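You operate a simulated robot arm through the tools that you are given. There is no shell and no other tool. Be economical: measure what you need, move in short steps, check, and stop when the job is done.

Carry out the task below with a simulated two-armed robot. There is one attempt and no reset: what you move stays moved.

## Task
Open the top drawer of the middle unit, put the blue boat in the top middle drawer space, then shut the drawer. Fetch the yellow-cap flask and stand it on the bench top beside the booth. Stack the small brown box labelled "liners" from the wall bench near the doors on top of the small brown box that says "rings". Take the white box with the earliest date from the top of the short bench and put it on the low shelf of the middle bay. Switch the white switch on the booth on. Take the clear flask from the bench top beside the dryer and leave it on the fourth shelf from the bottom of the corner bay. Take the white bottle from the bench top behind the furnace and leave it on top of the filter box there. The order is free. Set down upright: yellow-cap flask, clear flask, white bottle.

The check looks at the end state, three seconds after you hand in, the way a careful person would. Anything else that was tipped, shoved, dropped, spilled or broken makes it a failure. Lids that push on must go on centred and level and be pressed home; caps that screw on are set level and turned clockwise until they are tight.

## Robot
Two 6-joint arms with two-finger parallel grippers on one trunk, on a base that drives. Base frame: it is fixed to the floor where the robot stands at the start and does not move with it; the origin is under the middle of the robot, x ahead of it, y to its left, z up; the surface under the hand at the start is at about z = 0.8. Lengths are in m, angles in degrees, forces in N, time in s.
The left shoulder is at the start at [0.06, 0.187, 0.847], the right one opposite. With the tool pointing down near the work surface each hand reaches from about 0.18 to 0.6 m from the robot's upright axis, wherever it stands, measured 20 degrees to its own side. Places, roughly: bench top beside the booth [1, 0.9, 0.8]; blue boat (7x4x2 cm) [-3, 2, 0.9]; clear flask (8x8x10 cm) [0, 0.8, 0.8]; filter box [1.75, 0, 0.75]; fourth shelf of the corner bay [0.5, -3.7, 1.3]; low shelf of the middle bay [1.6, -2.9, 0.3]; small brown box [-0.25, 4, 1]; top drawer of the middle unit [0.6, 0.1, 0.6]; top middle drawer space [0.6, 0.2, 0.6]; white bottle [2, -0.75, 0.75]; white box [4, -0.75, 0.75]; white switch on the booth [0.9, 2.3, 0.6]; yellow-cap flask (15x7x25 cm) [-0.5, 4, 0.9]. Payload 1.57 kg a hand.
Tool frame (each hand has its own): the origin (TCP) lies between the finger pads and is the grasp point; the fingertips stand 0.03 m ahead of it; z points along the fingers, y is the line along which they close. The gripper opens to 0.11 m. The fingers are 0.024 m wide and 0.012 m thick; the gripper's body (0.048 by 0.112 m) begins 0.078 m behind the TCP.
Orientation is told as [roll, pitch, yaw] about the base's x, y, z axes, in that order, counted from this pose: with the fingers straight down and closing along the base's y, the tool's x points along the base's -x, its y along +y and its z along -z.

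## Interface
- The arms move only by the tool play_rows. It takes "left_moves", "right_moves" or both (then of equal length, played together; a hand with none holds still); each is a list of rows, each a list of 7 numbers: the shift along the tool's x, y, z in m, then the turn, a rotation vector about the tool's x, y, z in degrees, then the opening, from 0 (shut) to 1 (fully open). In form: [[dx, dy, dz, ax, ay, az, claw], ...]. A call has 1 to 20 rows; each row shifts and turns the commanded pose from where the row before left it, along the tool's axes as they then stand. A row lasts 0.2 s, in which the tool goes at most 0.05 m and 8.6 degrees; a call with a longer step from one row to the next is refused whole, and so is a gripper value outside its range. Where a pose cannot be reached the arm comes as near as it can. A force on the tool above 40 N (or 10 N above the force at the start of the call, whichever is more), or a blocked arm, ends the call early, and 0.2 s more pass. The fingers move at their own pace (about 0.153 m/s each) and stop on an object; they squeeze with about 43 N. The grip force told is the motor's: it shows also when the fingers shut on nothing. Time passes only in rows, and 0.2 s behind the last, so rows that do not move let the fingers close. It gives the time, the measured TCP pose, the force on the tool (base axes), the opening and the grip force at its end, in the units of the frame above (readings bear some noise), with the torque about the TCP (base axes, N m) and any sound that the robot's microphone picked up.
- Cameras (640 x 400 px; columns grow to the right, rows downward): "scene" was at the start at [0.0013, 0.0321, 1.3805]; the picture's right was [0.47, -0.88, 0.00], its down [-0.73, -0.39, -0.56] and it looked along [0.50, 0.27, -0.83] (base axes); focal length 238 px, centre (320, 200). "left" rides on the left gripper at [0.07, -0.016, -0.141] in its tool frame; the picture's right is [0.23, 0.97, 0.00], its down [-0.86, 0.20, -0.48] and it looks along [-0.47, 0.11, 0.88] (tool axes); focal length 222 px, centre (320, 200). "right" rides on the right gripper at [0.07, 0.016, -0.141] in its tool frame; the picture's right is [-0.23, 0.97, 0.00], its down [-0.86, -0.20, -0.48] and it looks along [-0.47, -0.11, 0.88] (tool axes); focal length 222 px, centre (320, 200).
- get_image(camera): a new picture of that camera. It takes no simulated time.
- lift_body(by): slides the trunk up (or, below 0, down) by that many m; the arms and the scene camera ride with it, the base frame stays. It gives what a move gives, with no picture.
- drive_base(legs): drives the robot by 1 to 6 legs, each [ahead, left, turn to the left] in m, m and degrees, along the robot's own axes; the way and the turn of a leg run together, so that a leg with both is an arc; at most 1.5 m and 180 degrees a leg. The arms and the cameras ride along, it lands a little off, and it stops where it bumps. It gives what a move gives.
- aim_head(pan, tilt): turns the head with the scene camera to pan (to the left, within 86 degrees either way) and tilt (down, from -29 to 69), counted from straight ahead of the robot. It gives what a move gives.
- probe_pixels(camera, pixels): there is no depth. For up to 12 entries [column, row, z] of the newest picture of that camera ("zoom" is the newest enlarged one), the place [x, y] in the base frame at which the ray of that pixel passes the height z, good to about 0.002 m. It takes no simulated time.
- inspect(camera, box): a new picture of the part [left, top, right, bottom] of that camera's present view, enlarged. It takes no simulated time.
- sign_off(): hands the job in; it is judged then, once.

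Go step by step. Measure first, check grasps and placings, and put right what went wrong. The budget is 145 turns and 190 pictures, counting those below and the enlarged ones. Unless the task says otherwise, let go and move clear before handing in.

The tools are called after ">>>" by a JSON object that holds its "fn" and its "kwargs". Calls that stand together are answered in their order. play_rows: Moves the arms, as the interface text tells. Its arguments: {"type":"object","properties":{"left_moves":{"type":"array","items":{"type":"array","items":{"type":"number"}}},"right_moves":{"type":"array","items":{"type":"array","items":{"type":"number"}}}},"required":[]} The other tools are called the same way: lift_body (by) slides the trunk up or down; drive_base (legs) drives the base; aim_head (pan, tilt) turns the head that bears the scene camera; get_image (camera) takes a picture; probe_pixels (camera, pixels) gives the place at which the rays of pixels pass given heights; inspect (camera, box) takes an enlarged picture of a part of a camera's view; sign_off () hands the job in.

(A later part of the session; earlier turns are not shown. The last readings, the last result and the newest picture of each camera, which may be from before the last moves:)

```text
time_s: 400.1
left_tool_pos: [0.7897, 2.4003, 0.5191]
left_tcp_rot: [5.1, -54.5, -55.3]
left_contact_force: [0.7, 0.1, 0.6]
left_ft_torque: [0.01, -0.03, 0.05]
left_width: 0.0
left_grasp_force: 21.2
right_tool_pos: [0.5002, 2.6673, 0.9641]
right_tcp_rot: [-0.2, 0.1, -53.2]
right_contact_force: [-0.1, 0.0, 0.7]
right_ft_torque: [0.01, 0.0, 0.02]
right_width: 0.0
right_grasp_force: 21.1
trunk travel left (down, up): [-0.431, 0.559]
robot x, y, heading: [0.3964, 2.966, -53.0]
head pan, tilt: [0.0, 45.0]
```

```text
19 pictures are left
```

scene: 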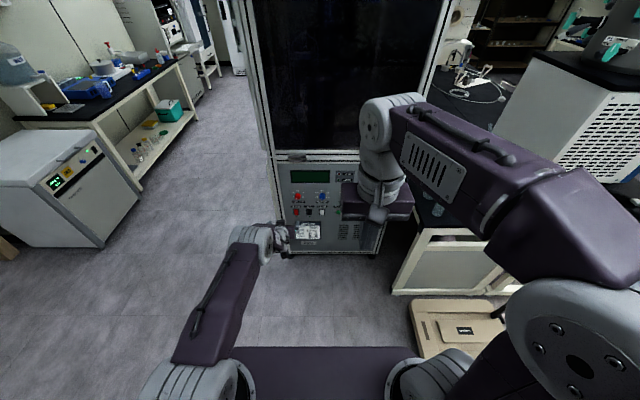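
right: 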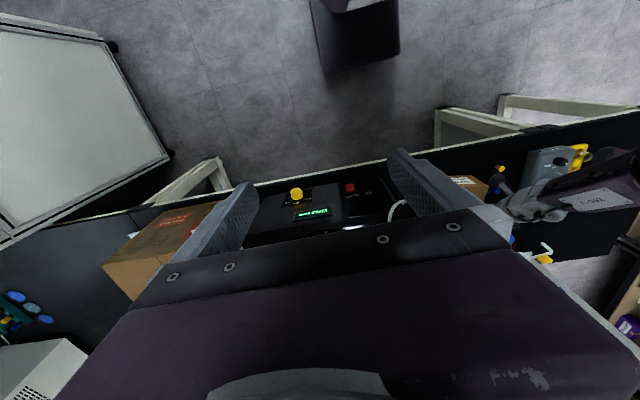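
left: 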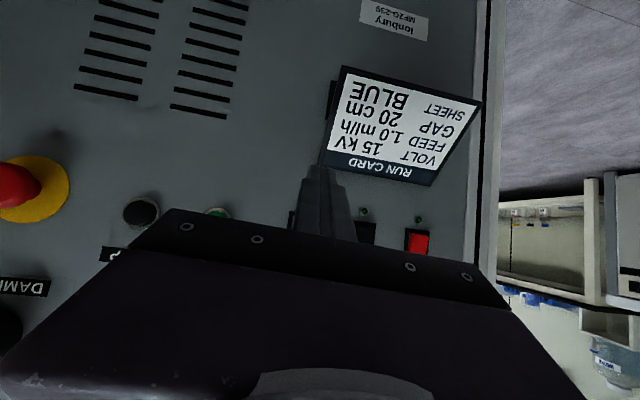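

Triangulate using the AIR rocker (left 367,232 / scene 309.7,211.8) to get the panel plane.

>>> {"fn": "probe_pixels", "kwargs": {"camera": "left", "pixels": [[367, 232, 0.5], [367, 232, 0.53], [367, 232, 0.55], [367, 232, 0.6], [417, 242, 0.53], [417, 242, 0.55]]}}

>>> {"fn": "probe_pixels", "kwargs": {"camera": "scene", "pixels": [[309.7, 211.8, 0.5], [309.7, 211.8, 0.53], [309.7, 211.8, 0.55], [309.7, 211.8, 0.6], [297, 211.8, 0.53], [322.5, 212, 0.53]]}}

```text
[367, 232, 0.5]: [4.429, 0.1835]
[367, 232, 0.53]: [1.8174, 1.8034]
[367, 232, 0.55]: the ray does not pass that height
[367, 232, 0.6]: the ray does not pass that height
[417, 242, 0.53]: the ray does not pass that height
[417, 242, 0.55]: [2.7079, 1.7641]
```

```text
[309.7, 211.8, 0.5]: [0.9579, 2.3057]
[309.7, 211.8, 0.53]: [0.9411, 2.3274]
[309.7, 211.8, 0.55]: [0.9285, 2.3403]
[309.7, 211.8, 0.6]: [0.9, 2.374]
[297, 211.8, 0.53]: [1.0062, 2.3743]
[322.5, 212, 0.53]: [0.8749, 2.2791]
```

LAMP centre ≈(0.870, 2.287, 0.54) on plane l≈1.307; tip is at d 2.071, l 1.422, z 0.502. Raise 0.02 and drive in to press the lower half.

>>> {"fn": "lift_body", "kwargs": {"by": 0.02}}

>>> {"fn": "drive_base", "kwargs": {"legs": [[0.098, 0, 0]]}}

>>> {"fn": "drive_base", "kwargs": {"legs": [[0.015, 0, 0]]}}

>>> {"fn": "get_image", "kwargs": {"camera": "scene"}}

```text
time_s: 400.7
left_tool_pos: [0.7885, 2.4009, 0.5404]
left_tcp_rot: [4.9, -54.6, -55.3]
left_contact_force: [-0.1, 0.2, 0.5]
left_ft_torque: [-0.02, 0.01, -0.01]
left_width: 0.0
left_grasp_force: 20.6
right_tool_pos: [0.5009, 2.6686, 0.9869]
right_tcp_rot: [-0.2, -0.1, -53.2]
right_contact_force: [-0.3, -0.9, 0.3]
right_ft_torque: [-0.02, 0.0, 0.0]
right_width: 0.0
right_grasp_force: 21.4
trunk travel left (down, up): [-0.451, 0.539]
robot x, y, heading: [0.3942, 2.963, -53.0]
head pan, tilt: [0.0, 45.0]
```

```text
time_s: 402.0
left_tool_pos: [0.8461, 2.325, 0.5387]
left_tcp_rot: [5.0, -54.3, -55.1]
left_contact_force: [-0.3, 0.9, -0.7]
left_ft_torque: [0.05, 0.02, 0.0]
left_width: 0.0001
left_grasp_force: 22.1
right_tool_pos: [0.5594, 2.5899, 0.9857]
right_tcp_rot: [-0.2, 0.0, -53.2]
right_contact_force: [-0.2, -1.4, 0.4]
right_ft_torque: [-0.05, 0.02, -0.01]
right_width: 0.0
right_grasp_force: 21.2
trunk travel left (down, up): [-0.451, 0.539]
robot x, y, heading: [0.4534, 2.8843, -53.1]
head pan, tilt: [0.0, 45.0]
stopped in leg 1: the force on the tool passed its limit at 294 N (the readings are from after the stop); the commanded pose is now the measured one
```

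```text
time_s: 402.8
left_tool_pos: [0.8456, 2.3239, 0.5368]
left_tcp_rot: [5.2, -54.2, -55.1]
left_contact_force: [-10.8, 18.8, 14.1]
left_ft_torque: [-0.13, -0.19, 0.07]
left_width: 0.0001
left_grasp_force: 21.2
right_tool_pos: [0.5607, 2.5883, 0.9874]
right_tcp_rot: [-0.2, -0.4, -53.2]
right_contact_force: [0.5, -0.5, -0.3]
right_ft_torque: [0.01, 0.0, 0.02]
right_width: 0.0
right_grasp_force: 21.3
trunk travel left (down, up): [-0.451, 0.539]
robot x, y, heading: [0.456, 2.8817, -53.2]
head pan, tilt: [0.0, 45.0]
stopped in leg 1: the force on the tool passed its limit at 72 N (the readings are from after the stop); the commanded pose is now the measured one
```

```text
18 pictures are left
```

scene: 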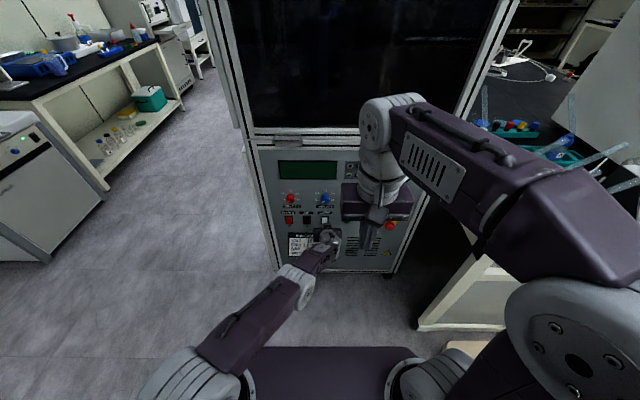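

Contact made. Back off and inspect the LAMP rocker.

>>> {"fn": "drive_base", "kwargs": {"legs": [[-0.12, 0, 0]]}}

>>> {"fn": "inspect", "kwargs": {"camera": "scene", "box": [280, 185, 350, 230]}}

```text
time_s: 404.0
left_tool_pos: [0.776, 2.4192, 0.5354]
left_tcp_rot: [5.1, -53.8, -55.1]
left_contact_force: [-0.3, 0.3, 0.5]
left_ft_torque: [0.05, -0.05, -0.04]
left_width: 0.0
left_grasp_force: 21.1
right_tool_pos: [0.4919, 2.6801, 0.9853]
right_tcp_rot: [-0.1, -0.1, -53.2]
right_contact_force: [0.8, 1.1, 0.0]
right_ft_torque: [-0.02, 0.02, -0.01]
right_width: 0.0002
right_grasp_force: 21.0
trunk travel left (down, up): [-0.451, 0.539]
robot x, y, heading: [0.3818, 2.9739, -53.0]
head pan, tilt: [0.0, 45.0]
```

```text
8.89 times, centred on (315, 208) of scene
```

zoom: 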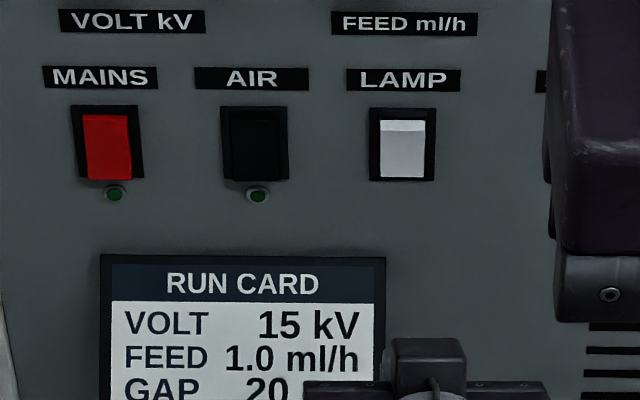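

LAMP is flipped on (its lower half is now in, unlike MAINS/AIR). Now the boat: raise the left hand out of the way, turn around and travel along the wall bench to its far end.

>>> {"fn": "play_rows", "kwargs": {"left_moves": [[-0.0365, 0, -0.0265, 0, 0, 0, 0], [-0.0365, 0, -0.0265, 0, 0, 0, 0], [-0.0365, 0, -0.0265, 0, 0, 0, 0], [-0.0365, 0, -0.0265, 0, 0, 0, 0], [-0.0365, 0, -0.0265, 0, 0, 0, 0], [-0.0365, 0, -0.0265, 0, 0, 0, 0], [-0.0365, 0, -0.0265, 0, 0, 0, 0], [-0.0365, 0, -0.0265, 0, 0, 0, 0], [-0.0365, 0, -0.0265, 0, 0, 0, 0], [-0.0365, 0, -0.0265, 0, 0, 0, 0]]}}

>>> {"fn": "lift_body", "kwargs": {"by": 0.15}}

>>> {"fn": "drive_base", "kwargs": {"legs": [[0, 0, 90], [0, 0, 90], [0.27, 0, 0], [0, 1.5, 0], [0, 1.5, 0], [0, 0.3, 0]]}}

>>> {"fn": "aim_head", "kwargs": {"pan": 0, "tilt": 40}}

>>> {"fn": "get_image", "kwargs": {"camera": "scene"}}

>>> {"fn": "probe_pixels", "kwargs": {"camera": "scene", "pixels": [[320, 200, 0.88]]}}

```text
time_s: 406.2
left_tool_pos: [0.7586, 2.4015, 0.9833]
left_tcp_rot: [5.0, -53.8, -55.1]
left_contact_force: [0.0, -0.4, -0.4]
left_ft_torque: [0.01, 0.0, 0.03]
left_width: 0.0
left_grasp_force: 21.8
right_tool_pos: [0.4921, 2.6805, 0.9847]
right_tcp_rot: [-0.2, -0.1, -53.3]
right_contact_force: [-0.8, 0.2, 1.2]
right_ft_torque: [0.02, 0.0, 0.0]
right_width: 0.0
right_grasp_force: 21.2
trunk travel left (down, up): [-0.451, 0.539]
robot x, y, heading: [0.3839, 2.9742, -53.2]
head pan, tilt: [0.0, 45.0]
```

```text
time_s: 408.0
left_tool_pos: [0.7592, 2.402, 1.1343]
left_tcp_rot: [5.3, -53.9, -55.1]
left_contact_force: [0.5, -0.1, 0.3]
left_ft_torque: [0.01, -0.04, 0.0]
left_width: 0.0
left_grasp_force: 21.6
right_tool_pos: [0.4919, 2.6807, 1.1352]
right_tcp_rot: [-0.1, 0.0, -53.2]
right_contact_force: [0.1, 0.1, -0.7]
right_ft_torque: [0.02, 0.0, 0.0]
right_width: 0.0
right_grasp_force: 20.6
trunk travel left (down, up): [-0.601, 0.389]
robot x, y, heading: [0.3836, 2.976, -53.2]
head pan, tilt: [0.0, 45.0]
```

```text
time_s: 433.1
left_tool_pos: [-2.7739, 1.7788, 1.1335]
left_tcp_rot: [5.1, -53.9, 125.4]
left_contact_force: [-0.4, 0.0, 0.2]
left_ft_torque: [0.0, -0.01, 0.01]
left_width: 0.0
left_grasp_force: 21.2
right_tool_pos: [-2.5039, 1.5009, 1.1353]
right_tcp_rot: [-0.3, 0.0, 127.3]
right_contact_force: [-0.6, 0.2, 0.0]
right_ft_torque: [0.02, 0.0, 0.0]
right_width: 0.0
right_grasp_force: 20.9
trunk travel left (down, up): [-0.601, 0.389]
robot x, y, heading: [-2.3954, 1.2043, 127.5]
head pan, tilt: [0.0, 45.0]
```

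```text
time_s: 433.8
left_tool_pos: [-2.7743, 1.7783, 1.1335]
left_tcp_rot: [5.1, -53.9, 125.6]
left_contact_force: [0.4, 0.0, 0.3]
left_ft_torque: [0.02, -0.02, 0.0]
left_width: 0.0001
left_grasp_force: 20.8
right_tool_pos: [-2.5034, 1.5017, 1.1357]
right_tcp_rot: [-0.2, 0.0, 127.2]
right_contact_force: [-0.2, 0.4, 0.1]
right_ft_torque: [-0.01, 0.02, -0.01]
right_width: 0.0
right_grasp_force: 21.7
trunk travel left (down, up): [-0.601, 0.389]
robot x, y, heading: [-2.392, 1.2064, 127.5]
head pan, tilt: [0.0, 40.0]
```

```text
16 pictures are left
```

scene: 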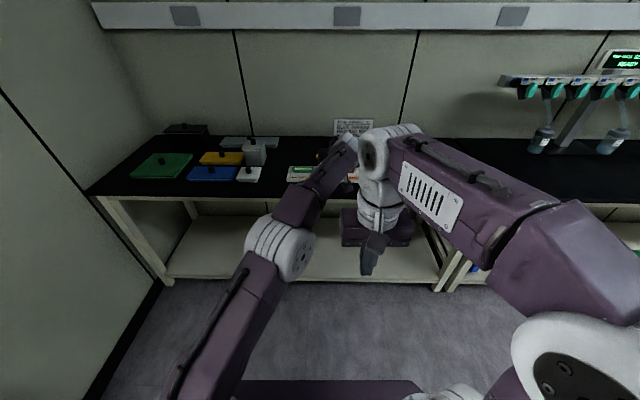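

```text
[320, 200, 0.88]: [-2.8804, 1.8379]
```

The boat should be near px (320,170), hidden by the left arm. Move the left hand left and zoom.

>>> {"fn": "play_rows", "kwargs": {"left_moves": [[0, 0.045, 0, 0, 0, 0, 0], [0, 0.045, 0, 0, 0, 0, 0], [0, 0.045, 0, 0, 0, 0, 0], [0, 0.045, 0, 0, 0, 0, 0], [0, 0.045, -0.02, 0, 0, 0, 0]]}}

>>> {"fn": "inspect", "kwargs": {"camera": "scene", "box": [220, 110, 400, 210]}}

```text
time_s: 435.0
left_tool_pos: [-2.9343, 1.6206, 1.1558]
left_tcp_rot: [5.0, -54.0, 125.5]
left_contact_force: [0.4, 0.0, 0.3]
left_ft_torque: [0.0, -0.04, -0.03]
left_width: 0.0
left_grasp_force: 21.1
right_tool_pos: [-2.5037, 1.4992, 1.1362]
right_tcp_rot: [-0.3, -0.1, 127.3]
right_contact_force: [-0.4, -0.8, 0.2]
right_ft_torque: [0.02, -0.01, 0.01]
right_width: 0.0
right_grasp_force: 21.5
trunk travel left (down, up): [-0.601, 0.389]
robot x, y, heading: [-2.3926, 1.21, 127.5]
head pan, tilt: [0.0, 40.0]
```

```text
3.56 times, centred on (310, 160) of scene
```

zoom: 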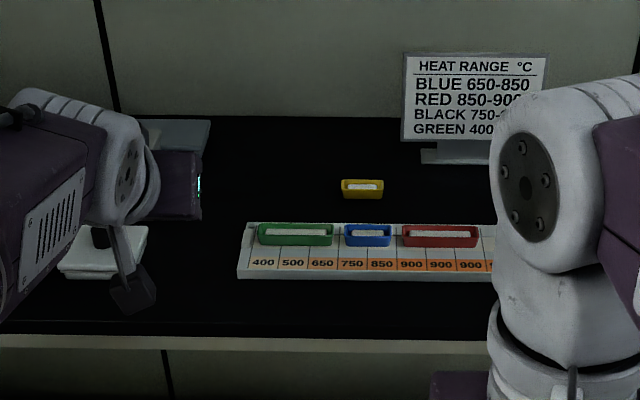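

Blue boat is at zoom (368,234), between green and red boats, on a label strip. I'll grip it across its 4 cm width: rotate the right hand 90°. Probe and rotate.

>>> {"fn": "probe_pixels", "kwargs": {"camera": "zoom", "pixels": [[345, 232, 0.9], [391, 234, 0.9], [368, 246, 0.89], [368, 224, 0.91], [368, 234, 0.9], [238, 335, 0.88], [362, 190, 0.89]]}}

>>> {"fn": "play_rows", "kwargs": {"right_moves": [[0, 0, 0, 0, 0, 8.5, 0.5], [0, 0, 0, 0, 0, 8.5, 0.6], [0, 0, 0, 0, 0, 8.5, 0.6], [0, 0, 0, 0, 0, 8.5, 0.6], [0, 0, 0, 0, 0, 8.5, 0.6], [0, 0, 0, 0, 0, 8.5, 0.6], [0, 0, 0, 0, 0, 8.5, 0.6], [0, 0, 0, 0, 0, 8.5, 0.6], [0, 0, 0, 0, 0, 8.5, 0.6], [0, 0, 0, 0, 0, 8.5, 0.6], [0, 0, 0, 0, 0, 5, 0.6], [0, 0, 0, 0, 0, 0, 0.6]]}}

```text
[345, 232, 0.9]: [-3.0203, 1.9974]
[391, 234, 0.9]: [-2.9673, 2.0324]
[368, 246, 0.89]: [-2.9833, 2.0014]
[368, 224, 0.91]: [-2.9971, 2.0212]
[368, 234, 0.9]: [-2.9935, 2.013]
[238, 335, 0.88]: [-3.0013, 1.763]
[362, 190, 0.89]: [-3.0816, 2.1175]
```

```text
time_s: 437.6
left_tool_pos: [-2.9349, 1.6222, 1.1547]
left_tcp_rot: [5.1, -53.9, 125.4]
left_contact_force: [0.8, 0.2, -0.4]
left_ft_torque: [-0.01, 0.03, 0.01]
left_width: 0.0
left_grasp_force: 21.7
right_tool_pos: [-2.5045, 1.5011, 1.1352]
right_tcp_rot: [0.0, -0.1, 37.2]
right_contact_force: [-0.2, 0.4, 0.2]
right_ft_torque: [0.0, 0.02, 0.0]
right_width: 0.066
right_grasp_force: 0.1
trunk travel left (down, up): [-0.601, 0.389]
robot x, y, heading: [-2.3937, 1.2054, 127.3]
head pan, tilt: [0.0, 40.0]
```

Rotated OK. Boat centre ≈(−2.992,2.012). Drive ahead 0.44 and extend the right hand over it, then check with the right camera.

>>> {"fn": "drive_base", "kwargs": {"legs": [[0.43, 0, -0.4]]}}

>>> {"fn": "play_rows", "kwargs": {"right_moves": [[0.0142, 0.0445, 0, 0, 0, 0, 0.6], [0.0142, 0.0445, 0, 0, 0, 0, 0.6], [0.0142, 0.0445, 0, 0, 0, 0, 0.6], [0.0142, 0.0445, 0, 0, 0, 0, 0.6], [0.0142, 0.0445, 0, 0, 0, 0, 0.6], [0.0142, 0.0445, 0, 0, 0, 0, 0.6], [0, 0, 0, 0, 0, 0, 0.6]]}}

>>> {"fn": "get_image", "kwargs": {"camera": "right"}}

```text
time_s: 440.2
left_tool_pos: [-3.1907, 1.9714, 1.155]
left_tcp_rot: [5.1, -53.9, 124.8]
left_contact_force: [-0.2, 1.4, -0.2]
left_ft_torque: [-0.01, -0.01, 0.01]
left_width: 0.0002
left_grasp_force: 21.8
right_tool_pos: [-2.7608, 1.8451, 1.1351]
right_tcp_rot: [0.1, -0.2, 36.8]
right_contact_force: [-0.4, -1.0, -0.1]
right_ft_torque: [-0.02, -0.01, 0.01]
right_width: 0.066
right_grasp_force: 0.0
trunk travel left (down, up): [-0.601, 0.389]
robot x, y, heading: [-2.6576, 1.5501, 126.5]
head pan, tilt: [0.0, 40.0]
```

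```text
time_s: 441.8
left_tool_pos: [-3.1925, 1.9718, 1.1544]
left_tcp_rot: [5.2, -53.8, 124.9]
left_contact_force: [0.5, 0.0, -0.4]
left_ft_torque: [-0.01, -0.01, 0.0]
left_width: 0.0001
left_grasp_force: 21.3
right_tool_pos: [-2.9238, 1.9643, 1.1146]
right_tcp_rot: [0.0, -0.3, 36.9]
right_contact_force: [0.0, -0.3, -0.2]
right_ft_torque: [0.01, -0.01, -0.01]
right_width: 0.0661
right_grasp_force: 0.1
right hand out of reach, approached as far as the arm can: row 5, 6
trunk travel left (down, up): [-0.601, 0.389]
robot x, y, heading: [-2.6537, 1.5526, 127.0]
head pan, tilt: [0.0, 40.0]
```

```text
14 pictures are left
```

right: 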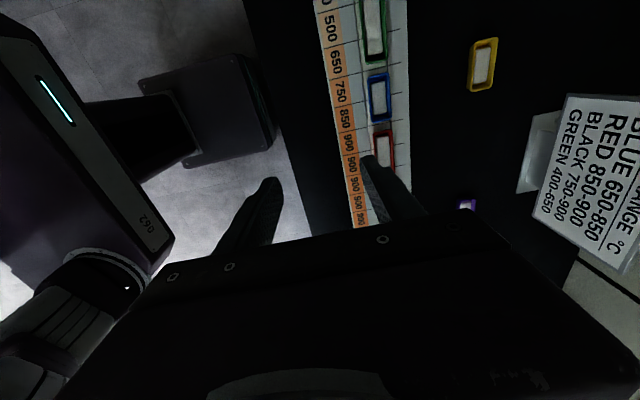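

Probe the blue boat from the right camera (379,97).

>>> {"fn": "probe_pixels", "kwargs": {"camera": "right", "pixels": [[379, 97, 0.89], [379, 97, 0.9], [376, 72, 0.9], [382, 122, 0.9], [367, 98, 0.9], [391, 96, 0.9], [310, 160, 0.88]]}}

```text
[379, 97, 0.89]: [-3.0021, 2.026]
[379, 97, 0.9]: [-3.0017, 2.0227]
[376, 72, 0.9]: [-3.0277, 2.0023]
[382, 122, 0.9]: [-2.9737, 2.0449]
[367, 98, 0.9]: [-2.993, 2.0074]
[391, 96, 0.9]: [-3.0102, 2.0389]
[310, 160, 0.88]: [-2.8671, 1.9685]
```

Bench front here is l≈3.295, so I can go closer. Boat centre ≈(−3.000,2.022). Raise the left hand 0.2, drive ahead 0.095 and left 0.027, lower 0.14 and check.

>>> {"fn": "play_rows", "kwargs": {"left_moves": [[-0.0324, 0, -0.0235, 0, 0, 0, 0], [-0.0324, 0, -0.0235, 0, 0, 0, 0], [-0.0324, 0, -0.0235, 0, 0, 0, 0], [-0.0324, 0, -0.0235, 0, 0, 0, 0], [-0.0324, 0, -0.0235, 0, 0, 0, 0]]}}

>>> {"fn": "drive_base", "kwargs": {"legs": [[0.095, 0.027, 0]]}}

>>> {"fn": "lift_body", "kwargs": {"by": -0.13}}

>>> {"fn": "get_image", "kwargs": {"camera": "right"}}

```text
time_s: 443.0
left_tool_pos: [-3.1619, 1.9484, 1.3214]
left_tcp_rot: [5.2, -53.8, 124.8]
left_contact_force: [0.4, 1.4, -0.2]
left_ft_torque: [-0.02, 0.0, -0.01]
left_width: 0.0002
left_grasp_force: 21.7
left hand out of reach, approached as far as the arm can: row 4, 5
right_tool_pos: [-2.9223, 1.9642, 1.1153]
right_tcp_rot: [0.2, -0.2, 36.7]
right_contact_force: [-0.9, 0.1, 1.0]
right_ft_torque: [-0.01, 0.04, 0.0]
right_width: 0.0658
right_grasp_force: 0.0
trunk travel left (down, up): [-0.601, 0.389]
robot x, y, heading: [-2.6552, 1.5532, 126.7]
head pan, tilt: [0.0, 40.0]
```

```text
time_s: 444.1
left_tool_pos: [-3.2421, 2.0101, 1.321]
left_tcp_rot: [5.0, -54.0, 124.9]
left_contact_force: [0.6, 0.0, -0.8]
left_ft_torque: [0.02, 0.01, 0.0]
left_width: 0.0
left_grasp_force: 21.0
right_tool_pos: [-3.0014, 2.0231, 1.1155]
right_tcp_rot: [0.1, -0.2, 36.9]
right_contact_force: [-0.8, 0.6, -0.9]
right_ft_torque: [-0.01, 0.02, 0.03]
right_width: 0.066
right_grasp_force: 0.0
trunk travel left (down, up): [-0.601, 0.389]
robot x, y, heading: [-2.7314, 1.6093, 126.8]
head pan, tilt: [0.0, 40.0]
```

```text
time_s: 445.7
left_tool_pos: [-3.2417, 2.0091, 1.1908]
left_tcp_rot: [5.1, -53.9, 124.8]
left_contact_force: [0.0, 0.1, -0.3]
left_ft_torque: [-0.01, -0.02, 0.05]
left_width: 0.0
left_grasp_force: 20.7
right_tool_pos: [-3.0018, 2.0237, 0.9858]
right_tcp_rot: [0.1, -0.2, 36.9]
right_contact_force: [-0.1, -0.4, 0.0]
right_ft_torque: [-0.01, 0.0, 0.0]
right_width: 0.066
right_grasp_force: 0.1
trunk travel left (down, up): [-0.471, 0.519]
robot x, y, heading: [-2.7333, 1.6075, 126.8]
head pan, tilt: [0.0, 40.0]
```

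```text
13 pictures are left
```

right: 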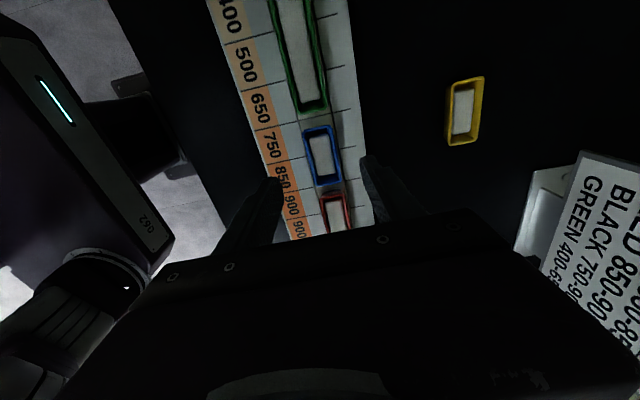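

Boat is centred between the fingers. Lower 0.062, close, lift 0.12 and check.

>>> {"fn": "lift_body", "kwargs": {"by": -0.064}}

>>> {"fn": "play_rows", "kwargs": {"right_moves": [[0, 0, 0, 0, 0, 0, 0.4], [0, 0, 0, 0, 0, 0, 0.2], [0, 0, 0, 0, 0, 0, 0], [0, 0, 0, 0, 0, 0, 0]]}}

>>> {"fn": "lift_body", "kwargs": {"by": 0.14}}

>>> {"fn": "get_image", "kwargs": {"camera": "right"}}

```text
time_s: 446.8
left_tool_pos: [-3.2427, 2.0091, 1.1277]
left_tcp_rot: [5.2, -53.9, 124.9]
left_contact_force: [-0.6, 0.6, -0.6]
left_ft_torque: [0.01, -0.01, -0.02]
left_width: 0.0001
left_grasp_force: 21.5
right_tool_pos: [-3.0027, 2.0221, 0.9205]
right_tcp_rot: [0.2, -0.2, 36.9]
right_contact_force: [0.4, 0.6, 1.3]
right_ft_torque: [0.02, -0.02, -0.01]
right_width: 0.066
right_grasp_force: 0.1
trunk travel left (down, up): [-0.407, 0.583]
robot x, y, heading: [-2.7303, 1.6097, 127.0]
head pan, tilt: [0.0, 40.0]
```

```text
time_s: 447.8
left_tool_pos: [-3.2438, 2.0114, 1.1264]
left_tcp_rot: [5.1, -53.7, 125.0]
left_contact_force: [0.5, 0.4, -0.5]
left_ft_torque: [-0.03, 0.02, 0.01]
left_width: 0.0001
left_grasp_force: 21.2
right_tool_pos: [-3.005, 2.0265, 0.9199]
right_tcp_rot: [0.2, -0.3, 36.8]
right_contact_force: [-14.5, 16.0, 6.6]
right_ft_torque: [0.57, 0.63, -0.27]
right_width: 0.004
right_grasp_force: 24.5
trunk travel left (down, up): [-0.407, 0.583]
robot x, y, heading: [-2.7334, 1.6067, 127.1]
head pan, tilt: [0.0, 40.0]
```

```text
time_s: 449.4
left_tool_pos: [-3.2426, 2.0097, 1.2677]
left_tcp_rot: [5.0, -53.9, 124.9]
left_contact_force: [0.1, 0.8, 0.5]
left_ft_torque: [-0.03, -0.01, -0.01]
left_width: 0.0001
left_grasp_force: 21.7
right_tool_pos: [-3.0029, 2.0231, 1.0609]
right_tcp_rot: [0.0, -0.2, 36.9]
right_contact_force: [-1.2, -0.5, -0.2]
right_ft_torque: [0.02, -0.02, 0.0]
right_width: 0.0017
right_grasp_force: 23.7
trunk travel left (down, up): [-0.547, 0.443]
robot x, y, heading: [-2.7316, 1.6148, 126.8]
head pan, tilt: [0.0, 40.0]
```

```text
12 pictures are left
```

right: 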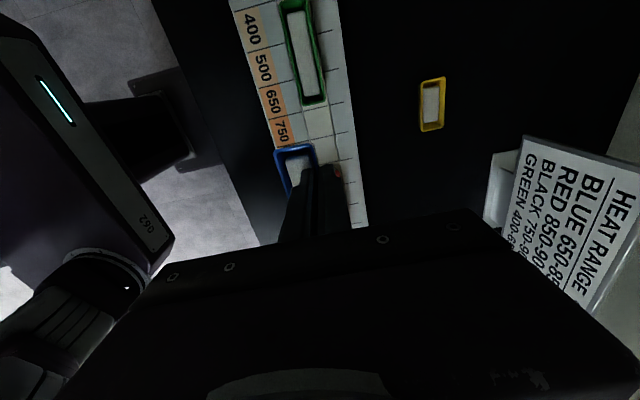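

The fingers closed to ~2 mm: they seem to pinch one wall of the boat. Zoom to verify it is lifted and level.

>>> {"fn": "inspect", "kwargs": {"camera": "right", "box": [220, 60, 400, 250]}}

```text
2.11 times, centred on (310, 155) of right
```

zoom: 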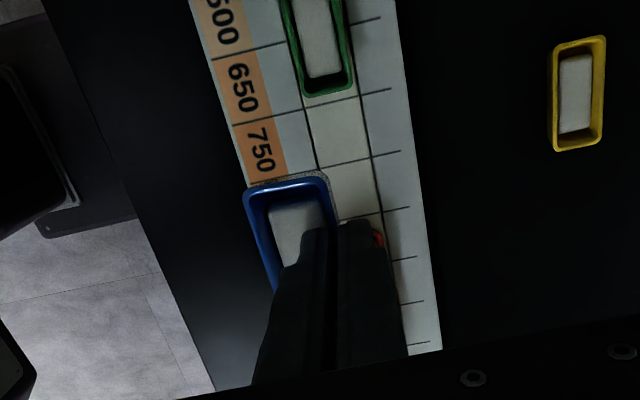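

The boat is lifted and level, pinched by one wall – keep it. Now flatten the left hand (pitch to horizontal) and roll it 90° for the drawer handle while retracting the right hand, then travel to the middle unit.

>>> {"fn": "play_rows", "kwargs": {"left_moves": [[0, 0, 0, 0, -8.5, 0, 0], [0, 0, 0, 0, -8.5, 0, 0], [0, 0, 0, 0, -8.5, 0, 0], [0, 0, 0, 0, -8.5, 0, 0], [0, 0, 0, 0, 0, 8.5, 0], [0, 0, 0, 0, 0, 8.5, 0], [0, 0, 0, 0, 0, 8.5, 0], [0, 0, 0, 0, 0, 8.5, 0], [0, 0, 0, 0, 0, 8.5, 0], [0, 0, 0, 0, 0, 8.5, 0], [0, 0, 0, 0, 0, 8.5, 0], [0, 0, 0, 0, 0, 8.5, 0.3], [0, 0, 0, 0, 0, 8.5, 0.5], [0, 0, 0, 0, 0, 8.5, 0.5], [0, 0, 0, 0, 0, 5, 0.5]], "right_moves": [[0, -0.017, 0, 0, 0, 0, 0], [0, -0.017, 0, 0, 0, 0, 0], [0, -0.017, 0, 0, 0, 0, 0], [0, -0.017, 0, 0, 0, 0, 0], [0, -0.017, 0, 0, 0, 0, 0], [0, -0.017, 0, 0, 0, 0, 0], [0, -0.017, 0, 0, 0, 0, 0], [0, -0.017, 0, 0, 0, 0, 0], [0, -0.017, 0, 0, 0, 0, 0], [0, -0.017, 0, 0, 0, 0, 0], [0, -0.017, 0, 0, 0, 0, 0], [0, -0.017, 0, 0, 0, 0, 0], [0, -0.017, 0, 0, 0, 0, 0], [0, -0.017, 0, 0, 0, 0, 0], [0, -0.017, 0, 0, 0, 0, 0]]}}

>>> {"fn": "drive_base", "kwargs": {"legs": [[-1.4, 0, 0], [-1.2, 0, 0], [0, -0.78, 0], [0, 0, -90], [0, 0, -33]]}}

>>> {"fn": "lift_body", "kwargs": {"by": -0.33}}

>>> {"fn": "aim_head", "kwargs": {"pan": -5, "tilt": 35}}

>>> {"fn": "get_image", "kwargs": {"camera": "scene"}}

>>> {"fn": "probe_pixels", "kwargs": {"camera": "scene", "pixels": [[320, 200, 0.66]]}}

```text
time_s: 452.6
left_tool_pos: [-3.2883, 2.087, 1.3523]
left_tcp_rot: [88.1, 3.2, 39.0]
left_contact_force: [0.0, -0.3, 0.2]
left_ft_torque: [0.0, 0.02, -0.02]
left_width: 0.055
left_grasp_force: 0.1
left hand out of reach, approached as far as the arm can: row 1, 2, 3, 4
right_tool_pos: [-2.8491, 1.8188, 1.0612]
right_tcp_rot: [0.1, -0.2, 36.7]
right_contact_force: [0.3, 1.3, -0.5]
right_ft_torque: [-0.02, -0.02, 0.02]
right_width: 0.0022
right_grasp_force: 24.0
right hand out of reach, approached as far as the arm can: row 1
trunk travel left (down, up): [-0.547, 0.443]
robot x, y, heading: [-2.7307, 1.6086, 126.9]
head pan, tilt: [0.0, 40.0]
```

```text
time_s: 474.6
left_tool_pos: [0.1616, 0.1969, 1.3526]
left_tcp_rot: [87.9, 3.0, -84.1]
left_contact_force: [0.2, -0.7, 0.0]
left_ft_torque: [0.0, 0.02, -0.01]
left_width: 0.0549
left_grasp_force: 0.0
right_tool_pos: [-0.3041, -0.0246, 1.0609]
right_tcp_rot: [0.1, -0.2, -86.3]
right_contact_force: [-0.2, -0.5, 0.1]
right_ft_torque: [0.02, 0.0, -0.02]
right_width: 0.0022
right_grasp_force: 23.8
trunk travel left (down, up): [-0.547, 0.443]
robot x, y, heading: [-0.5417, -0.0065, 3.7]
head pan, tilt: [0.0, 40.0]
```

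```text
time_s: 477.8
left_tool_pos: [0.1624, 0.1983, 1.0229]
left_tcp_rot: [87.9, 2.9, -84.0]
left_contact_force: [-0.4, 0.4, 0.1]
left_ft_torque: [-0.01, -0.06, -0.01]
left_width: 0.055
left_grasp_force: 0.1
right_tool_pos: [-0.304, -0.0249, 0.7315]
right_tcp_rot: [0.1, -0.2, -86.3]
right_contact_force: [0.4, 0.6, -0.8]
right_ft_torque: [0.04, -0.03, 0.01]
right_width: 0.0017
right_grasp_force: 23.5
trunk travel left (down, up): [-0.217, 0.773]
robot x, y, heading: [-0.5407, -0.0069, 3.9]
head pan, tilt: [0.0, 40.0]
```

```text
time_s: 478.5
left_tool_pos: [0.1622, 0.1972, 1.0223]
left_tcp_rot: [88.0, 3.0, -84.0]
left_contact_force: [0.8, -1.0, 0.0]
left_ft_torque: [0.0, -0.05, -0.01]
left_width: 0.055
left_grasp_force: 0.1
right_tool_pos: [-0.3034, -0.0238, 0.7307]
right_tcp_rot: [0.1, -0.2, -86.4]
right_contact_force: [0.2, 0.2, 0.1]
right_ft_torque: [0.01, 0.0, 0.04]
right_width: 0.0018
right_grasp_force: 23.1
trunk travel left (down, up): [-0.217, 0.773]
robot x, y, heading: [-0.541, -0.0066, 3.5]
head pan, tilt: [-5.0, 35.0]
```

```text
10 pictures are left
```

scene: 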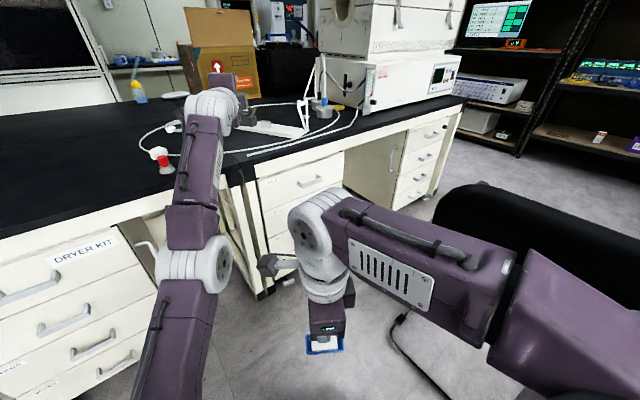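

```text
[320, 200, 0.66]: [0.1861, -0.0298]
```

The boat is level in the right hand; the VIALS drawer and its handle are at about (312,181). Zoom and locate the handle.

>>> {"fn": "inspect", "kwargs": {"camera": "scene", "box": [250, 140, 360, 215]}}

```text
5.33 times, centred on (305, 178) of scene
```

zoom: 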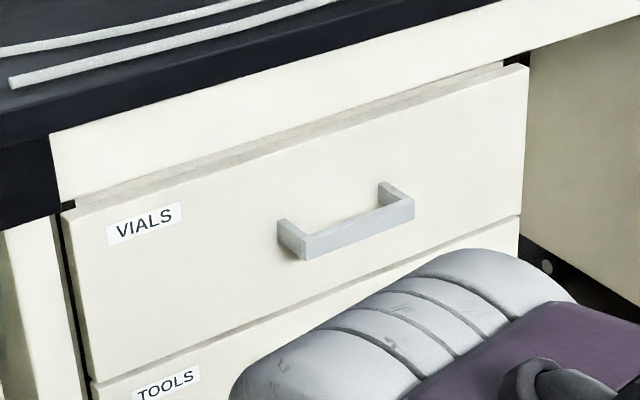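

>>> {"fn": "probe_pixels", "kwargs": {"camera": "zoom", "pixels": [[357, 233, 0.6], [357, 233, 0.64], [357, 233, 0.68], [357, 233, 0.72], [303, 252, 0.66], [412, 214, 0.66], [280, 225, 0.66], [383, 188, 0.66]]}}

```text
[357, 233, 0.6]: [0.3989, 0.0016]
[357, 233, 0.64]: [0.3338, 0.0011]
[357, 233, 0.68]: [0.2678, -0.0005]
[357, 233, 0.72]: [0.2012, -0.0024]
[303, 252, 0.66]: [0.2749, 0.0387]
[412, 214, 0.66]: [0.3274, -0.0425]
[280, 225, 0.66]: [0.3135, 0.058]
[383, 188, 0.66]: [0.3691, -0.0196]
```

Bar centre ≈(0.379,0.001,0.612). To stay clear of the chair I'll come from the left at ~62° obliquity: turn −28.8°, lower/shift the left hand (raising the right), lower the trunk.

>>> {"fn": "drive_base", "kwargs": {"legs": [[0, 0, -28.8]]}}

>>> {"fn": "play_rows", "kwargs": {"left_moves": [[-0.0167, -0.033, 0, 0, 0, 0, 0.5], [-0.0167, -0.033, 0, 0, 0, 0, 0.5], [-0.0167, -0.033, 0, 0, 0, 0, 0.5], [-0.0167, -0.033, 0, 0, 0, 0, 0.5], [-0.0167, -0.033, 0, 0, 0, 0, 0.5], [-0.0167, -0.033, 0, 0, 0, 0, 0.5]], "right_moves": [[0, 0, -0.03, 0, 0, 0, 0], [0, 0, -0.03, 0, 0, 0, 0], [0, 0, -0.03, 0, 0, 0, 0], [0, 0, -0.03, 0, 0, 0, 0], [0, 0, -0.03, 0, 0, 0, 0], [0, 0, -0.03, 0, 0, 0, 0]]}}

>>> {"fn": "lift_body", "kwargs": {"by": -0.2}}

```text
time_s: 480.3
left_tool_pos: [0.1735, -0.1681, 1.0234]
left_tcp_rot: [87.9, 3.0, -112.9]
left_contact_force: [0.6, -0.2, 0.0]
left_ft_torque: [-0.01, -0.01, -0.07]
left_width: 0.0552
left_grasp_force: 0.0
right_tool_pos: [-0.3416, -0.138, 0.7318]
right_tcp_rot: [0.2, -0.1, -115.1]
right_contact_force: [-0.2, -0.2, -1.2]
right_ft_torque: [-0.01, -0.01, -0.01]
right_width: 0.0019
right_grasp_force: 23.0
trunk travel left (down, up): [-0.217, 0.773]
robot x, y, heading: [-0.5453, -0.0081, -25.2]
head pan, tilt: [-5.0, 35.0]
```

```text
time_s: 481.7
left_tool_pos: [0.1924, -0.2936, 0.8649]
left_tcp_rot: [87.9, 3.0, -112.9]
left_contact_force: [0.7, 0.1, -0.1]
left_ft_torque: [-0.03, -0.01, 0.02]
left_width: 0.0554
left_grasp_force: 0.1
left hand out of reach, approached as far as the arm can: row 1, 2, 3, 4, 5, 6
right_tool_pos: [-0.3418, -0.1382, 0.8706]
right_tcp_rot: [0.0, -0.1, -115.1]
right_contact_force: [-0.2, 0.1, -0.9]
right_ft_torque: [0.0, 0.02, -0.04]
right_width: 0.002
right_grasp_force: 24.8
right hand out of reach, approached as far as the arm can: row 5, 6
trunk travel left (down, up): [-0.217, 0.773]
robot x, y, heading: [-0.5396, -0.0078, -24.8]
head pan, tilt: [-5.0, 35.0]
```

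```text
time_s: 483.9
left_tool_pos: [0.1942, -0.2931, 0.6656]
left_tcp_rot: [88.0, 3.0, -112.9]
left_contact_force: [0.1, 0.3, 0.3]
left_ft_torque: [-0.01, -0.03, -0.01]
left_width: 0.0551
left_grasp_force: 0.1
right_tool_pos: [-0.342, -0.1373, 0.6696]
right_tcp_rot: [0.2, -0.1, -115.1]
right_contact_force: [0.3, 0.6, -0.7]
right_ft_torque: [0.02, -0.04, -0.02]
right_width: 0.002
right_grasp_force: 23.0
trunk travel left (down, up): [-0.017, 0.973]
robot x, y, heading: [-0.5429, -0.006, -25.3]
head pan, tilt: [-5.0, 35.0]
```

Lower the left hand 0.054 more and strafe left 0.25, then check with the left camera.

>>> {"fn": "play_rows", "kwargs": {"left_moves": [[0, -0.027, 0, 0, 0, 0, 0.5], [0, -0.027, 0, 0, 0, 0, 0.5], [0, 0, 0, 0, 0, 0, 0.5]]}}

>>> {"fn": "drive_base", "kwargs": {"legs": [[0.0, 0.25, 0]]}}

>>> {"fn": "get_image", "kwargs": {"camera": "left"}}

```text
time_s: 484.7
left_tool_pos: [0.2062, -0.3022, 0.6161]
left_tcp_rot: [87.9, 3.0, -112.8]
left_contact_force: [1.0, 1.4, -0.8]
left_ft_torque: [0.03, -0.02, -0.01]
left_width: 0.0553
left_grasp_force: 0.1
left hand out of reach, approached as far as the arm can: row 1, 2
right_tool_pos: [-0.3433, -0.1372, 0.6704]
right_tcp_rot: [0.2, -0.1, -115.1]
right_contact_force: [0.5, -0.2, 0.2]
right_ft_torque: [-0.03, 0.01, 0.03]
right_width: 0.0019
right_grasp_force: 23.4
trunk travel left (down, up): [-0.017, 0.973]
robot x, y, heading: [-0.5447, -0.0106, -25.1]
head pan, tilt: [-5.0, 35.0]
```

```text
time_s: 486.5
left_tool_pos: [0.3123, -0.0715, 0.6174]
left_tcp_rot: [87.9, 3.0, -112.7]
left_contact_force: [0.2, 0.2, 0.1]
left_ft_torque: [-0.02, 0.02, -0.03]
left_width: 0.0546
left_grasp_force: 0.1
right_tool_pos: [-0.2349, 0.0927, 0.6699]
right_tcp_rot: [0.2, -0.1, -115.1]
right_contact_force: [0.1, -0.1, -0.9]
right_ft_torque: [0.0, -0.01, 0.0]
right_width: 0.0019
right_grasp_force: 23.7
trunk travel left (down, up): [-0.017, 0.973]
robot x, y, heading: [-0.4317, 0.2236, -25.2]
head pan, tilt: [-5.0, 35.0]
```

```text
8 pictures are left
```

left: 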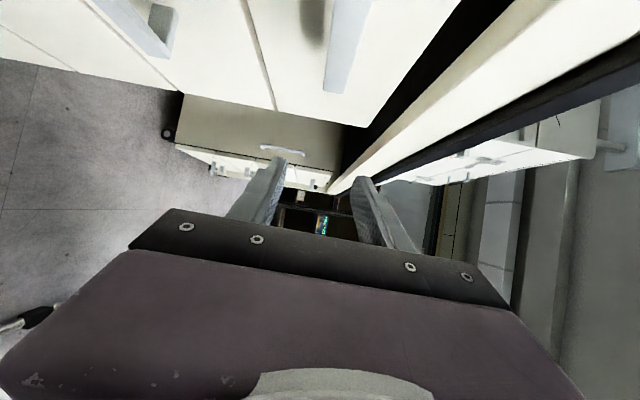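

Bar end matches my estimate (z≈0.612). Move in (fwd 0.022, left 0.094), close on the bar.

>>> {"fn": "drive_base", "kwargs": {"legs": [[0.022, 0.094, 0]]}}

>>> {"fn": "play_rows", "kwargs": {"left_moves": [[0, -0.003, 0, 0, 0, 0, 0.3], [0, 0, 0, 0, 0, 0, 0], [0, 0, 0, 0, 0, 0, 0]]}}

```text
time_s: 487.6
left_tool_pos: [0.3724, 0.0043, 0.6174]
left_tcp_rot: [87.8, 3.0, -112.7]
left_contact_force: [-0.6, 0.4, -0.5]
left_ft_torque: [0.03, -0.02, 0.0]
left_width: 0.0549
left_grasp_force: 0.0
right_tool_pos: [-0.1752, 0.1692, 0.6707]
right_tcp_rot: [0.2, 0.0, -114.9]
right_contact_force: [-0.2, 0.3, 0.0]
right_ft_torque: [-0.03, 0.02, -0.03]
right_width: 0.0021
right_grasp_force: 23.6
trunk travel left (down, up): [-0.017, 0.973]
robot x, y, heading: [-0.3742, 0.2921, -25.0]
head pan, tilt: [-5.0, 35.0]
```

```text
time_s: 488.4
left_tool_pos: [0.3736, 0.0053, 0.6153]
left_tcp_rot: [88.0, 2.9, -112.7]
left_contact_force: [4.9, -2.3, 2.1]
left_ft_torque: [-1.62, -1.11, 0.31]
left_width: 0.0224
left_grasp_force: 35.4
right_tool_pos: [-0.1751, 0.1681, 0.6706]
right_tcp_rot: [0.1, -0.1, -114.9]
right_contact_force: [0.2, -0.3, 0.1]
right_ft_torque: [0.01, 0.02, -0.01]
right_width: 0.0021
right_grasp_force: 23.8
trunk travel left (down, up): [-0.017, 0.973]
robot x, y, heading: [-0.3737, 0.2989, -24.8]
head pan, tilt: [-5.0, 35.0]
```

Gripped the bar (22 mm). Pull the drawer straight out 0.25.

>>> {"fn": "drive_base", "kwargs": {"legs": [[-0.024, -0.044, 0], [-0.095, -0.177, 0]]}}

>>> {"fn": "aim_head", "kwargs": {"pan": 30, "tilt": 40}}

>>> {"fn": "get_image", "kwargs": {"camera": "scene"}}

>>> {"fn": "probe_pixels", "kwargs": {"camera": "scene", "pixels": [[320, 200, 0.65]]}}

```text
time_s: 490.5
left_tool_pos: [0.1724, -0.143, 0.6157]
left_tcp_rot: [87.9, 2.9, -112.5]
left_contact_force: [-16.2, 18.7, -4.6]
left_ft_torque: [-1.47, -1.13, 0.29]
left_width: 0.0224
left_grasp_force: 35.3
right_tool_pos: [-0.3785, 0.02, 0.6695]
right_tcp_rot: [0.4, -0.2, -115.0]
right_contact_force: [0.1, 0.0, 0.0]
right_ft_torque: [0.03, -0.01, 0.01]
right_width: 0.0019
right_grasp_force: 23.2
trunk travel left (down, up): [-0.017, 0.973]
robot x, y, heading: [-0.5794, 0.1495, -24.9]
head pan, tilt: [-5.0, 35.0]
```

```text
time_s: 491.6
left_tool_pos: [0.1722, -0.1418, 0.6144]
left_tcp_rot: [87.9, 3.0, -112.5]
left_contact_force: [-7.8, 9.4, 0.1]
left_ft_torque: [-1.51, -1.09, 0.48]
left_width: 0.0225
left_grasp_force: 35.6
right_tool_pos: [-0.3773, 0.0211, 0.6718]
right_tcp_rot: [0.1, -0.2, -114.9]
right_contact_force: [0.4, -0.1, -0.6]
right_ft_torque: [0.0, -0.01, -0.01]
right_width: 0.0018
right_grasp_force: 23.9
trunk travel left (down, up): [-0.017, 0.973]
robot x, y, heading: [-0.5769, 0.149, -25.1]
head pan, tilt: [30.0, 40.0]
```

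```text
7 pictures are left
```

scene: 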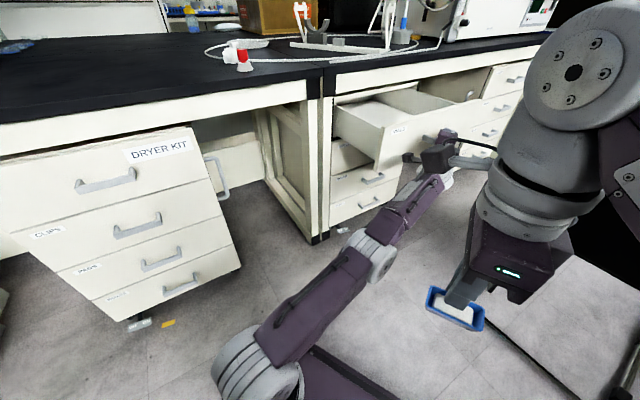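

```text
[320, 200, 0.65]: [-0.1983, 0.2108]
```

Drawer is open ~0.25 m and the boat is level. Release the handle, retract the left hand, raise the trunk, square up to the unit, and bring the right hand over the drawer.

>>> {"fn": "play_rows", "kwargs": {"left_moves": [[0, 0, 0, 0, 0, 0, 0.6], [0, 0, 0, 0, 0, 0, 0.6], [0, 0, -0.045, 0, 0, 0, 0.6], [0, 0, -0.045, 0, 0, 0, 0.3], [0, 0, -0.045, 0, 0, 0, 0], [0, 0, -0.045, 0, 0, 0, 0], [0, 0, -0.045, 0, 0, 0, 0], [0, 0, -0.045, 0, 0, 0, 0], [0, 0, -0.03, 0, 0, 0, 0]]}}

>>> {"fn": "lift_body", "kwargs": {"by": 0.4}}

>>> {"fn": "drive_base", "kwargs": {"legs": [[0, 0, 62], [0.042, -0.33, 0]]}}

>>> {"fn": "play_rows", "kwargs": {"right_moves": [[-0.03, 0.037, 0, 0, 0, 0, 0], [-0.03, 0.037, 0, 0, 0, 0, 0], [-0.03, 0.037, 0, 0, 0, 0, 0], [-0.03, 0.037, 0, 0, 0, 0, 0], [-0.03, 0.037, 0, 0, 0, 0, 0], [-0.03, 0.037, 0, 0, 0, 0, 0], [-0.03, 0.037, 0, 0, 0, 0, 0], [-0.03, 0.037, 0, 0, 0, 0, 0], [0, 0, 0, 0, 0, 0, 0]]}}

>>> {"fn": "get_image", "kwargs": {"camera": "right"}}

```text
time_s: 492.7
left_tool_pos: [0.1455, -0.1671, 0.6155]
left_tcp_rot: [84.6, 3.3, -111.9]
left_contact_force: [-8.9, 5.9, -36.8]
left_ft_torque: [-0.16, 0.86, -0.54]
left_width: 0.0201
left_grasp_force: 33.4
left hand out of reach, approached as far as the arm can: row 3, 4, 5
right_tool_pos: [-0.3735, 0.019, 0.6679]
right_tcp_rot: [-0.2, -0.1, -115.1]
right_contact_force: [0.0, 0.2, 0.2]
right_ft_torque: [0.0, -0.01, 0.01]
right_width: 0.0016
right_grasp_force: 23.5
trunk travel left (down, up): [-0.017, 0.973]
robot x, y, heading: [-0.5788, 0.1496, -25.2]
head pan, tilt: [30.0, 40.0]
stopped in row 5 (left hand): the force on the tool passed its limit at 50 N (the readings are from after the stop); the commanded pose is now the measured one
```

```text
time_s: 493.1
left_tool_pos: [0.1429, -0.1672, 0.6168]
left_tcp_rot: [84.3, 3.4, -111.9]
left_contact_force: [2.4, -8.5, -11.2]
left_ft_torque: [-0.15, 0.29, -0.1]
left_width: 0.0203
left_grasp_force: 34.0
right_tool_pos: [-0.3758, 0.0181, 0.6719]
right_tcp_rot: [0.1, -0.2, -115.0]
right_contact_force: [0.3, 0.2, 0.1]
right_ft_torque: [0.03, -0.01, -0.05]
right_width: 0.0021
right_grasp_force: 23.7
trunk travel left (down, up): [-0.019, 0.971]
robot x, y, heading: [-0.5757, 0.15, -24.9]
head pan, tilt: [30.0, 40.0]
stopped: the force on the tool passed its limit at 50 N (the readings are from after the stop); the commanded pose is now the measured one
```

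```text
time_s: 494.1
left_tool_pos: [0.1575, -0.1307, 0.6165]
left_tcp_rot: [84.5, 3.4, -109.3]
left_contact_force: [5.0, -4.4, -2.3]
left_ft_torque: [-0.13, 0.01, -0.21]
left_width: 0.0198
left_grasp_force: 33.4
right_tool_pos: [-0.3691, 0.0296, 0.6715]
right_tcp_rot: [0.2, 0.0, -111.9]
right_contact_force: [-0.5, -0.5, 0.0]
right_ft_torque: [-0.02, 0.03, 0.02]
right_width: 0.0016
right_grasp_force: 23.7
trunk travel left (down, up): [-0.019, 0.971]
robot x, y, heading: [-0.5805, 0.1482, -21.7]
head pan, tilt: [30.0, 40.0]
stopped in leg 1: the force on the tool passed its limit at 117 N (the readings are from after the stop); the commanded pose is now the measured one
```

```text
time_s: 496.1
left_tool_pos: [0.1575, -0.1313, 0.6168]
left_tcp_rot: [84.6, 3.5, -109.3]
left_contact_force: [5.1, -6.4, -6.2]
left_ft_torque: [-0.08, 0.17, 0.16]
left_width: 0.0197
left_grasp_force: 33.8
right_tool_pos: [-0.2359, -0.2757, 0.5853]
right_tcp_rot: [0.3, -0.1, -111.8]
right_contact_force: [0.3, -0.2, 0.0]
right_ft_torque: [-0.03, -0.01, 0.03]
right_width: 0.0019
right_grasp_force: 23.4
right hand out of reach, approached as far as the arm can: row 2, 3, 4, 5, 6, 7, 8
trunk travel left (down, up): [-0.019, 0.971]
robot x, y, heading: [-0.5764, 0.1466, -21.8]
head pan, tilt: [30.0, 40.0]
```

```text
6 pictures are left
```

right: 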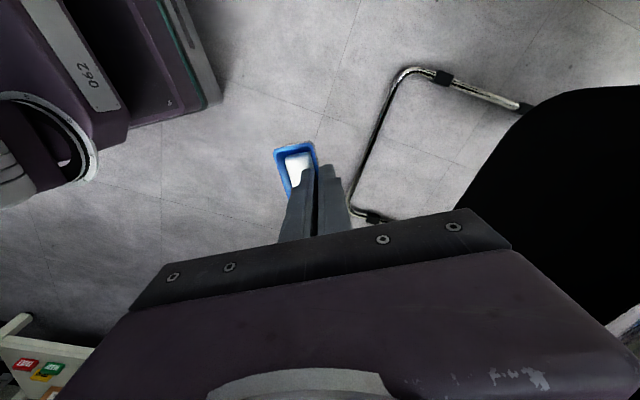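

I re-closed on the handle by mistake; open it properly now, back off along the hand axis, raise everything, square up and bring the boat over the drawer.

>>> {"fn": "play_rows", "kwargs": {"left_moves": [[0, 0, 0, 0, 0, 0, 0.7], [0, 0, 0, 0, 0, 0, 0.7], [0, 0, 0, 0, 0, 0, 0.7]]}}

>>> {"fn": "drive_base", "kwargs": {"legs": [[-0.16, 0, 0]]}}

>>> {"fn": "lift_body", "kwargs": {"by": 0.4}}

>>> {"fn": "play_rows", "kwargs": {"left_moves": [[0, 0.045, 0, 0, 0, 0, 0.3], [0, 0.045, 0, 0, 0, 0, 0], [0, 0.045, 0, 0, 0, 0, 0], [0, 0.045, 0, 0, 0, 0, 0], [0, 0.045, 0, 0, 0, 0, 0]]}}

>>> {"fn": "drive_base", "kwargs": {"legs": [[0, 0, 58.7]]}}

```text
time_s: 496.9
left_tool_pos: [0.1563, -0.1298, 0.6189]
left_tcp_rot: [84.6, 3.2, -109.3]
left_contact_force: [0.6, 0.0, -0.5]
left_ft_torque: [0.0, -0.01, 0.01]
left_width: 0.0767
left_grasp_force: 0.0
right_tool_pos: [-0.2368, -0.2752, 0.586]
right_tcp_rot: [0.5, 0.0, -111.9]
right_contact_force: [0.4, 0.8, 0.0]
right_ft_torque: [0.03, -0.01, 0.02]
right_width: 0.0022
right_grasp_force: 23.5
trunk travel left (down, up): [-0.019, 0.971]
robot x, y, heading: [-0.5762, 0.1473, -21.5]
head pan, tilt: [30.0, 40.0]
```

```text
time_s: 498.3
left_tool_pos: [0.0066, -0.0709, 0.6179]
left_tcp_rot: [84.6, 3.3, -109.4]
left_contact_force: [0.2, -0.1, -0.1]
left_ft_torque: [0.0, -0.02, -0.02]
left_width: 0.0769
left_grasp_force: 0.0
right_tool_pos: [-0.3872, -0.2147, 0.5867]
right_tcp_rot: [0.3, -0.1, -111.8]
right_contact_force: [-1.0, 0.1, -0.2]
right_ft_torque: [0.04, 0.03, -0.03]
right_width: 0.0017
right_grasp_force: 23.4
trunk travel left (down, up): [-0.019, 0.971]
robot x, y, heading: [-0.7251, 0.2089, -21.7]
head pan, tilt: [30.0, 40.0]
```

```text
time_s: 502.1
left_tool_pos: [0.0074, -0.0721, 1.0192]
left_tcp_rot: [84.7, 3.4, -109.4]
left_contact_force: [0.5, -0.4, 0.1]
left_ft_torque: [0.03, -0.02, -0.03]
left_width: 0.077
left_grasp_force: 0.0
right_tool_pos: [-0.3885, -0.2155, 0.9855]
right_tcp_rot: [0.4, -0.1, -111.9]
right_contact_force: [0.0, -0.1, 0.0]
right_ft_torque: [0.0, 0.02, -0.02]
right_width: 0.002
right_grasp_force: 24.0
trunk travel left (down, up): [-0.419, 0.571]
robot x, y, heading: [-0.7296, 0.2083, -21.9]
head pan, tilt: [30.0, 40.0]
```

```text
time_s: 503.3
left_tool_pos: [-0.0573, -0.0657, 1.1387]
left_tcp_rot: [84.7, 3.4, -109.6]
left_contact_force: [-0.3, 0.2, 0.1]
left_ft_torque: [0.01, 0.0, -0.01]
left_width: 0.0
left_grasp_force: 21.5
left hand out of reach, approached as far as the arm can: row 1, 2, 3, 4, 5
right_tool_pos: [-0.388, -0.2152, 0.9862]
right_tcp_rot: [0.4, -0.2, -112.0]
right_contact_force: [-0.8, 0.4, -1.0]
right_ft_torque: [-0.03, -0.02, -0.02]
right_width: 0.002
right_grasp_force: 23.6
trunk travel left (down, up): [-0.419, 0.571]
robot x, y, heading: [-0.7264, 0.2094, -21.9]
head pan, tilt: [30.0, 40.0]
```

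```text
time_s: 506.3
left_tool_pos: [-0.1458, 0.6431, 1.1389]
left_tcp_rot: [84.6, 3.3, -50.5]
left_contact_force: [-0.4, -0.7, -0.3]
left_ft_torque: [-0.02, 0.01, 0.0]
left_width: 0.0
left_grasp_force: 21.4
right_tool_pos: [-0.1882, 0.282, 0.9872]
right_tcp_rot: [0.4, -0.1, -53.0]
right_contact_force: [-0.5, -0.3, -0.1]
right_ft_torque: [0.01, 0.02, 0.0]
right_width: 0.002
right_grasp_force: 23.9
trunk travel left (down, up): [-0.419, 0.571]
robot x, y, heading: [-0.725, 0.2058, 37.3]
head pan, tilt: [30.0, 40.0]
```

Drive so the boat is over the open drawer (target d 0.20, l −0.16) and look with the right camera.

>>> {"fn": "drive_base", "kwargs": {"legs": [[0.06, -0.4985, -0.4], [0.121, 0, 0]]}}

>>> {"fn": "get_image", "kwargs": {"camera": "right"}}

>>> {"fn": "probe_pixels", "kwargs": {"camera": "right", "pixels": [[320, 100, 0.7], [320, 200, 0.6]]}}

```text
time_s: 510.1
left_tool_pos: [0.3013, 0.3509, 1.1381]
left_tcp_rot: [84.6, 3.3, -50.9]
left_contact_force: [0.1, 0.6, 0.8]
left_ft_torque: [-0.01, 0.04, -0.04]
left_width: 0.0
left_grasp_force: 20.9
right_tool_pos: [0.2573, -0.011, 0.9855]
right_tcp_rot: [0.4, 0.0, -53.2]
right_contact_force: [0.5, 0.3, -0.5]
right_ft_torque: [-0.04, 0.02, -0.02]
right_width: 0.0018
right_grasp_force: 23.5
trunk travel left (down, up): [-0.419, 0.571]
robot x, y, heading: [-0.2802, -0.082, 37.1]
head pan, tilt: [30.0, 40.0]
```

```text
5 pictures are left
```

right: 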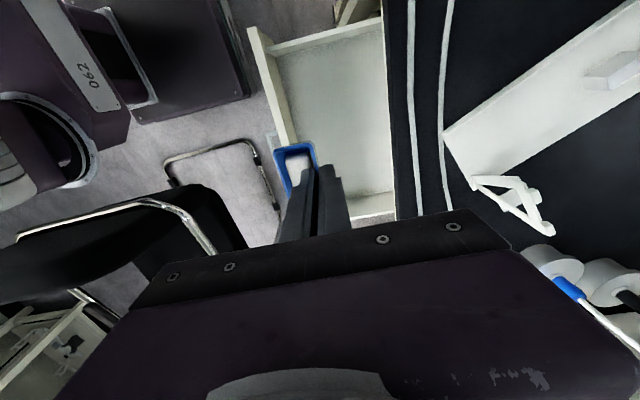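

```text
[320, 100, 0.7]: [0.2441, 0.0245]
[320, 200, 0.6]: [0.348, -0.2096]
```

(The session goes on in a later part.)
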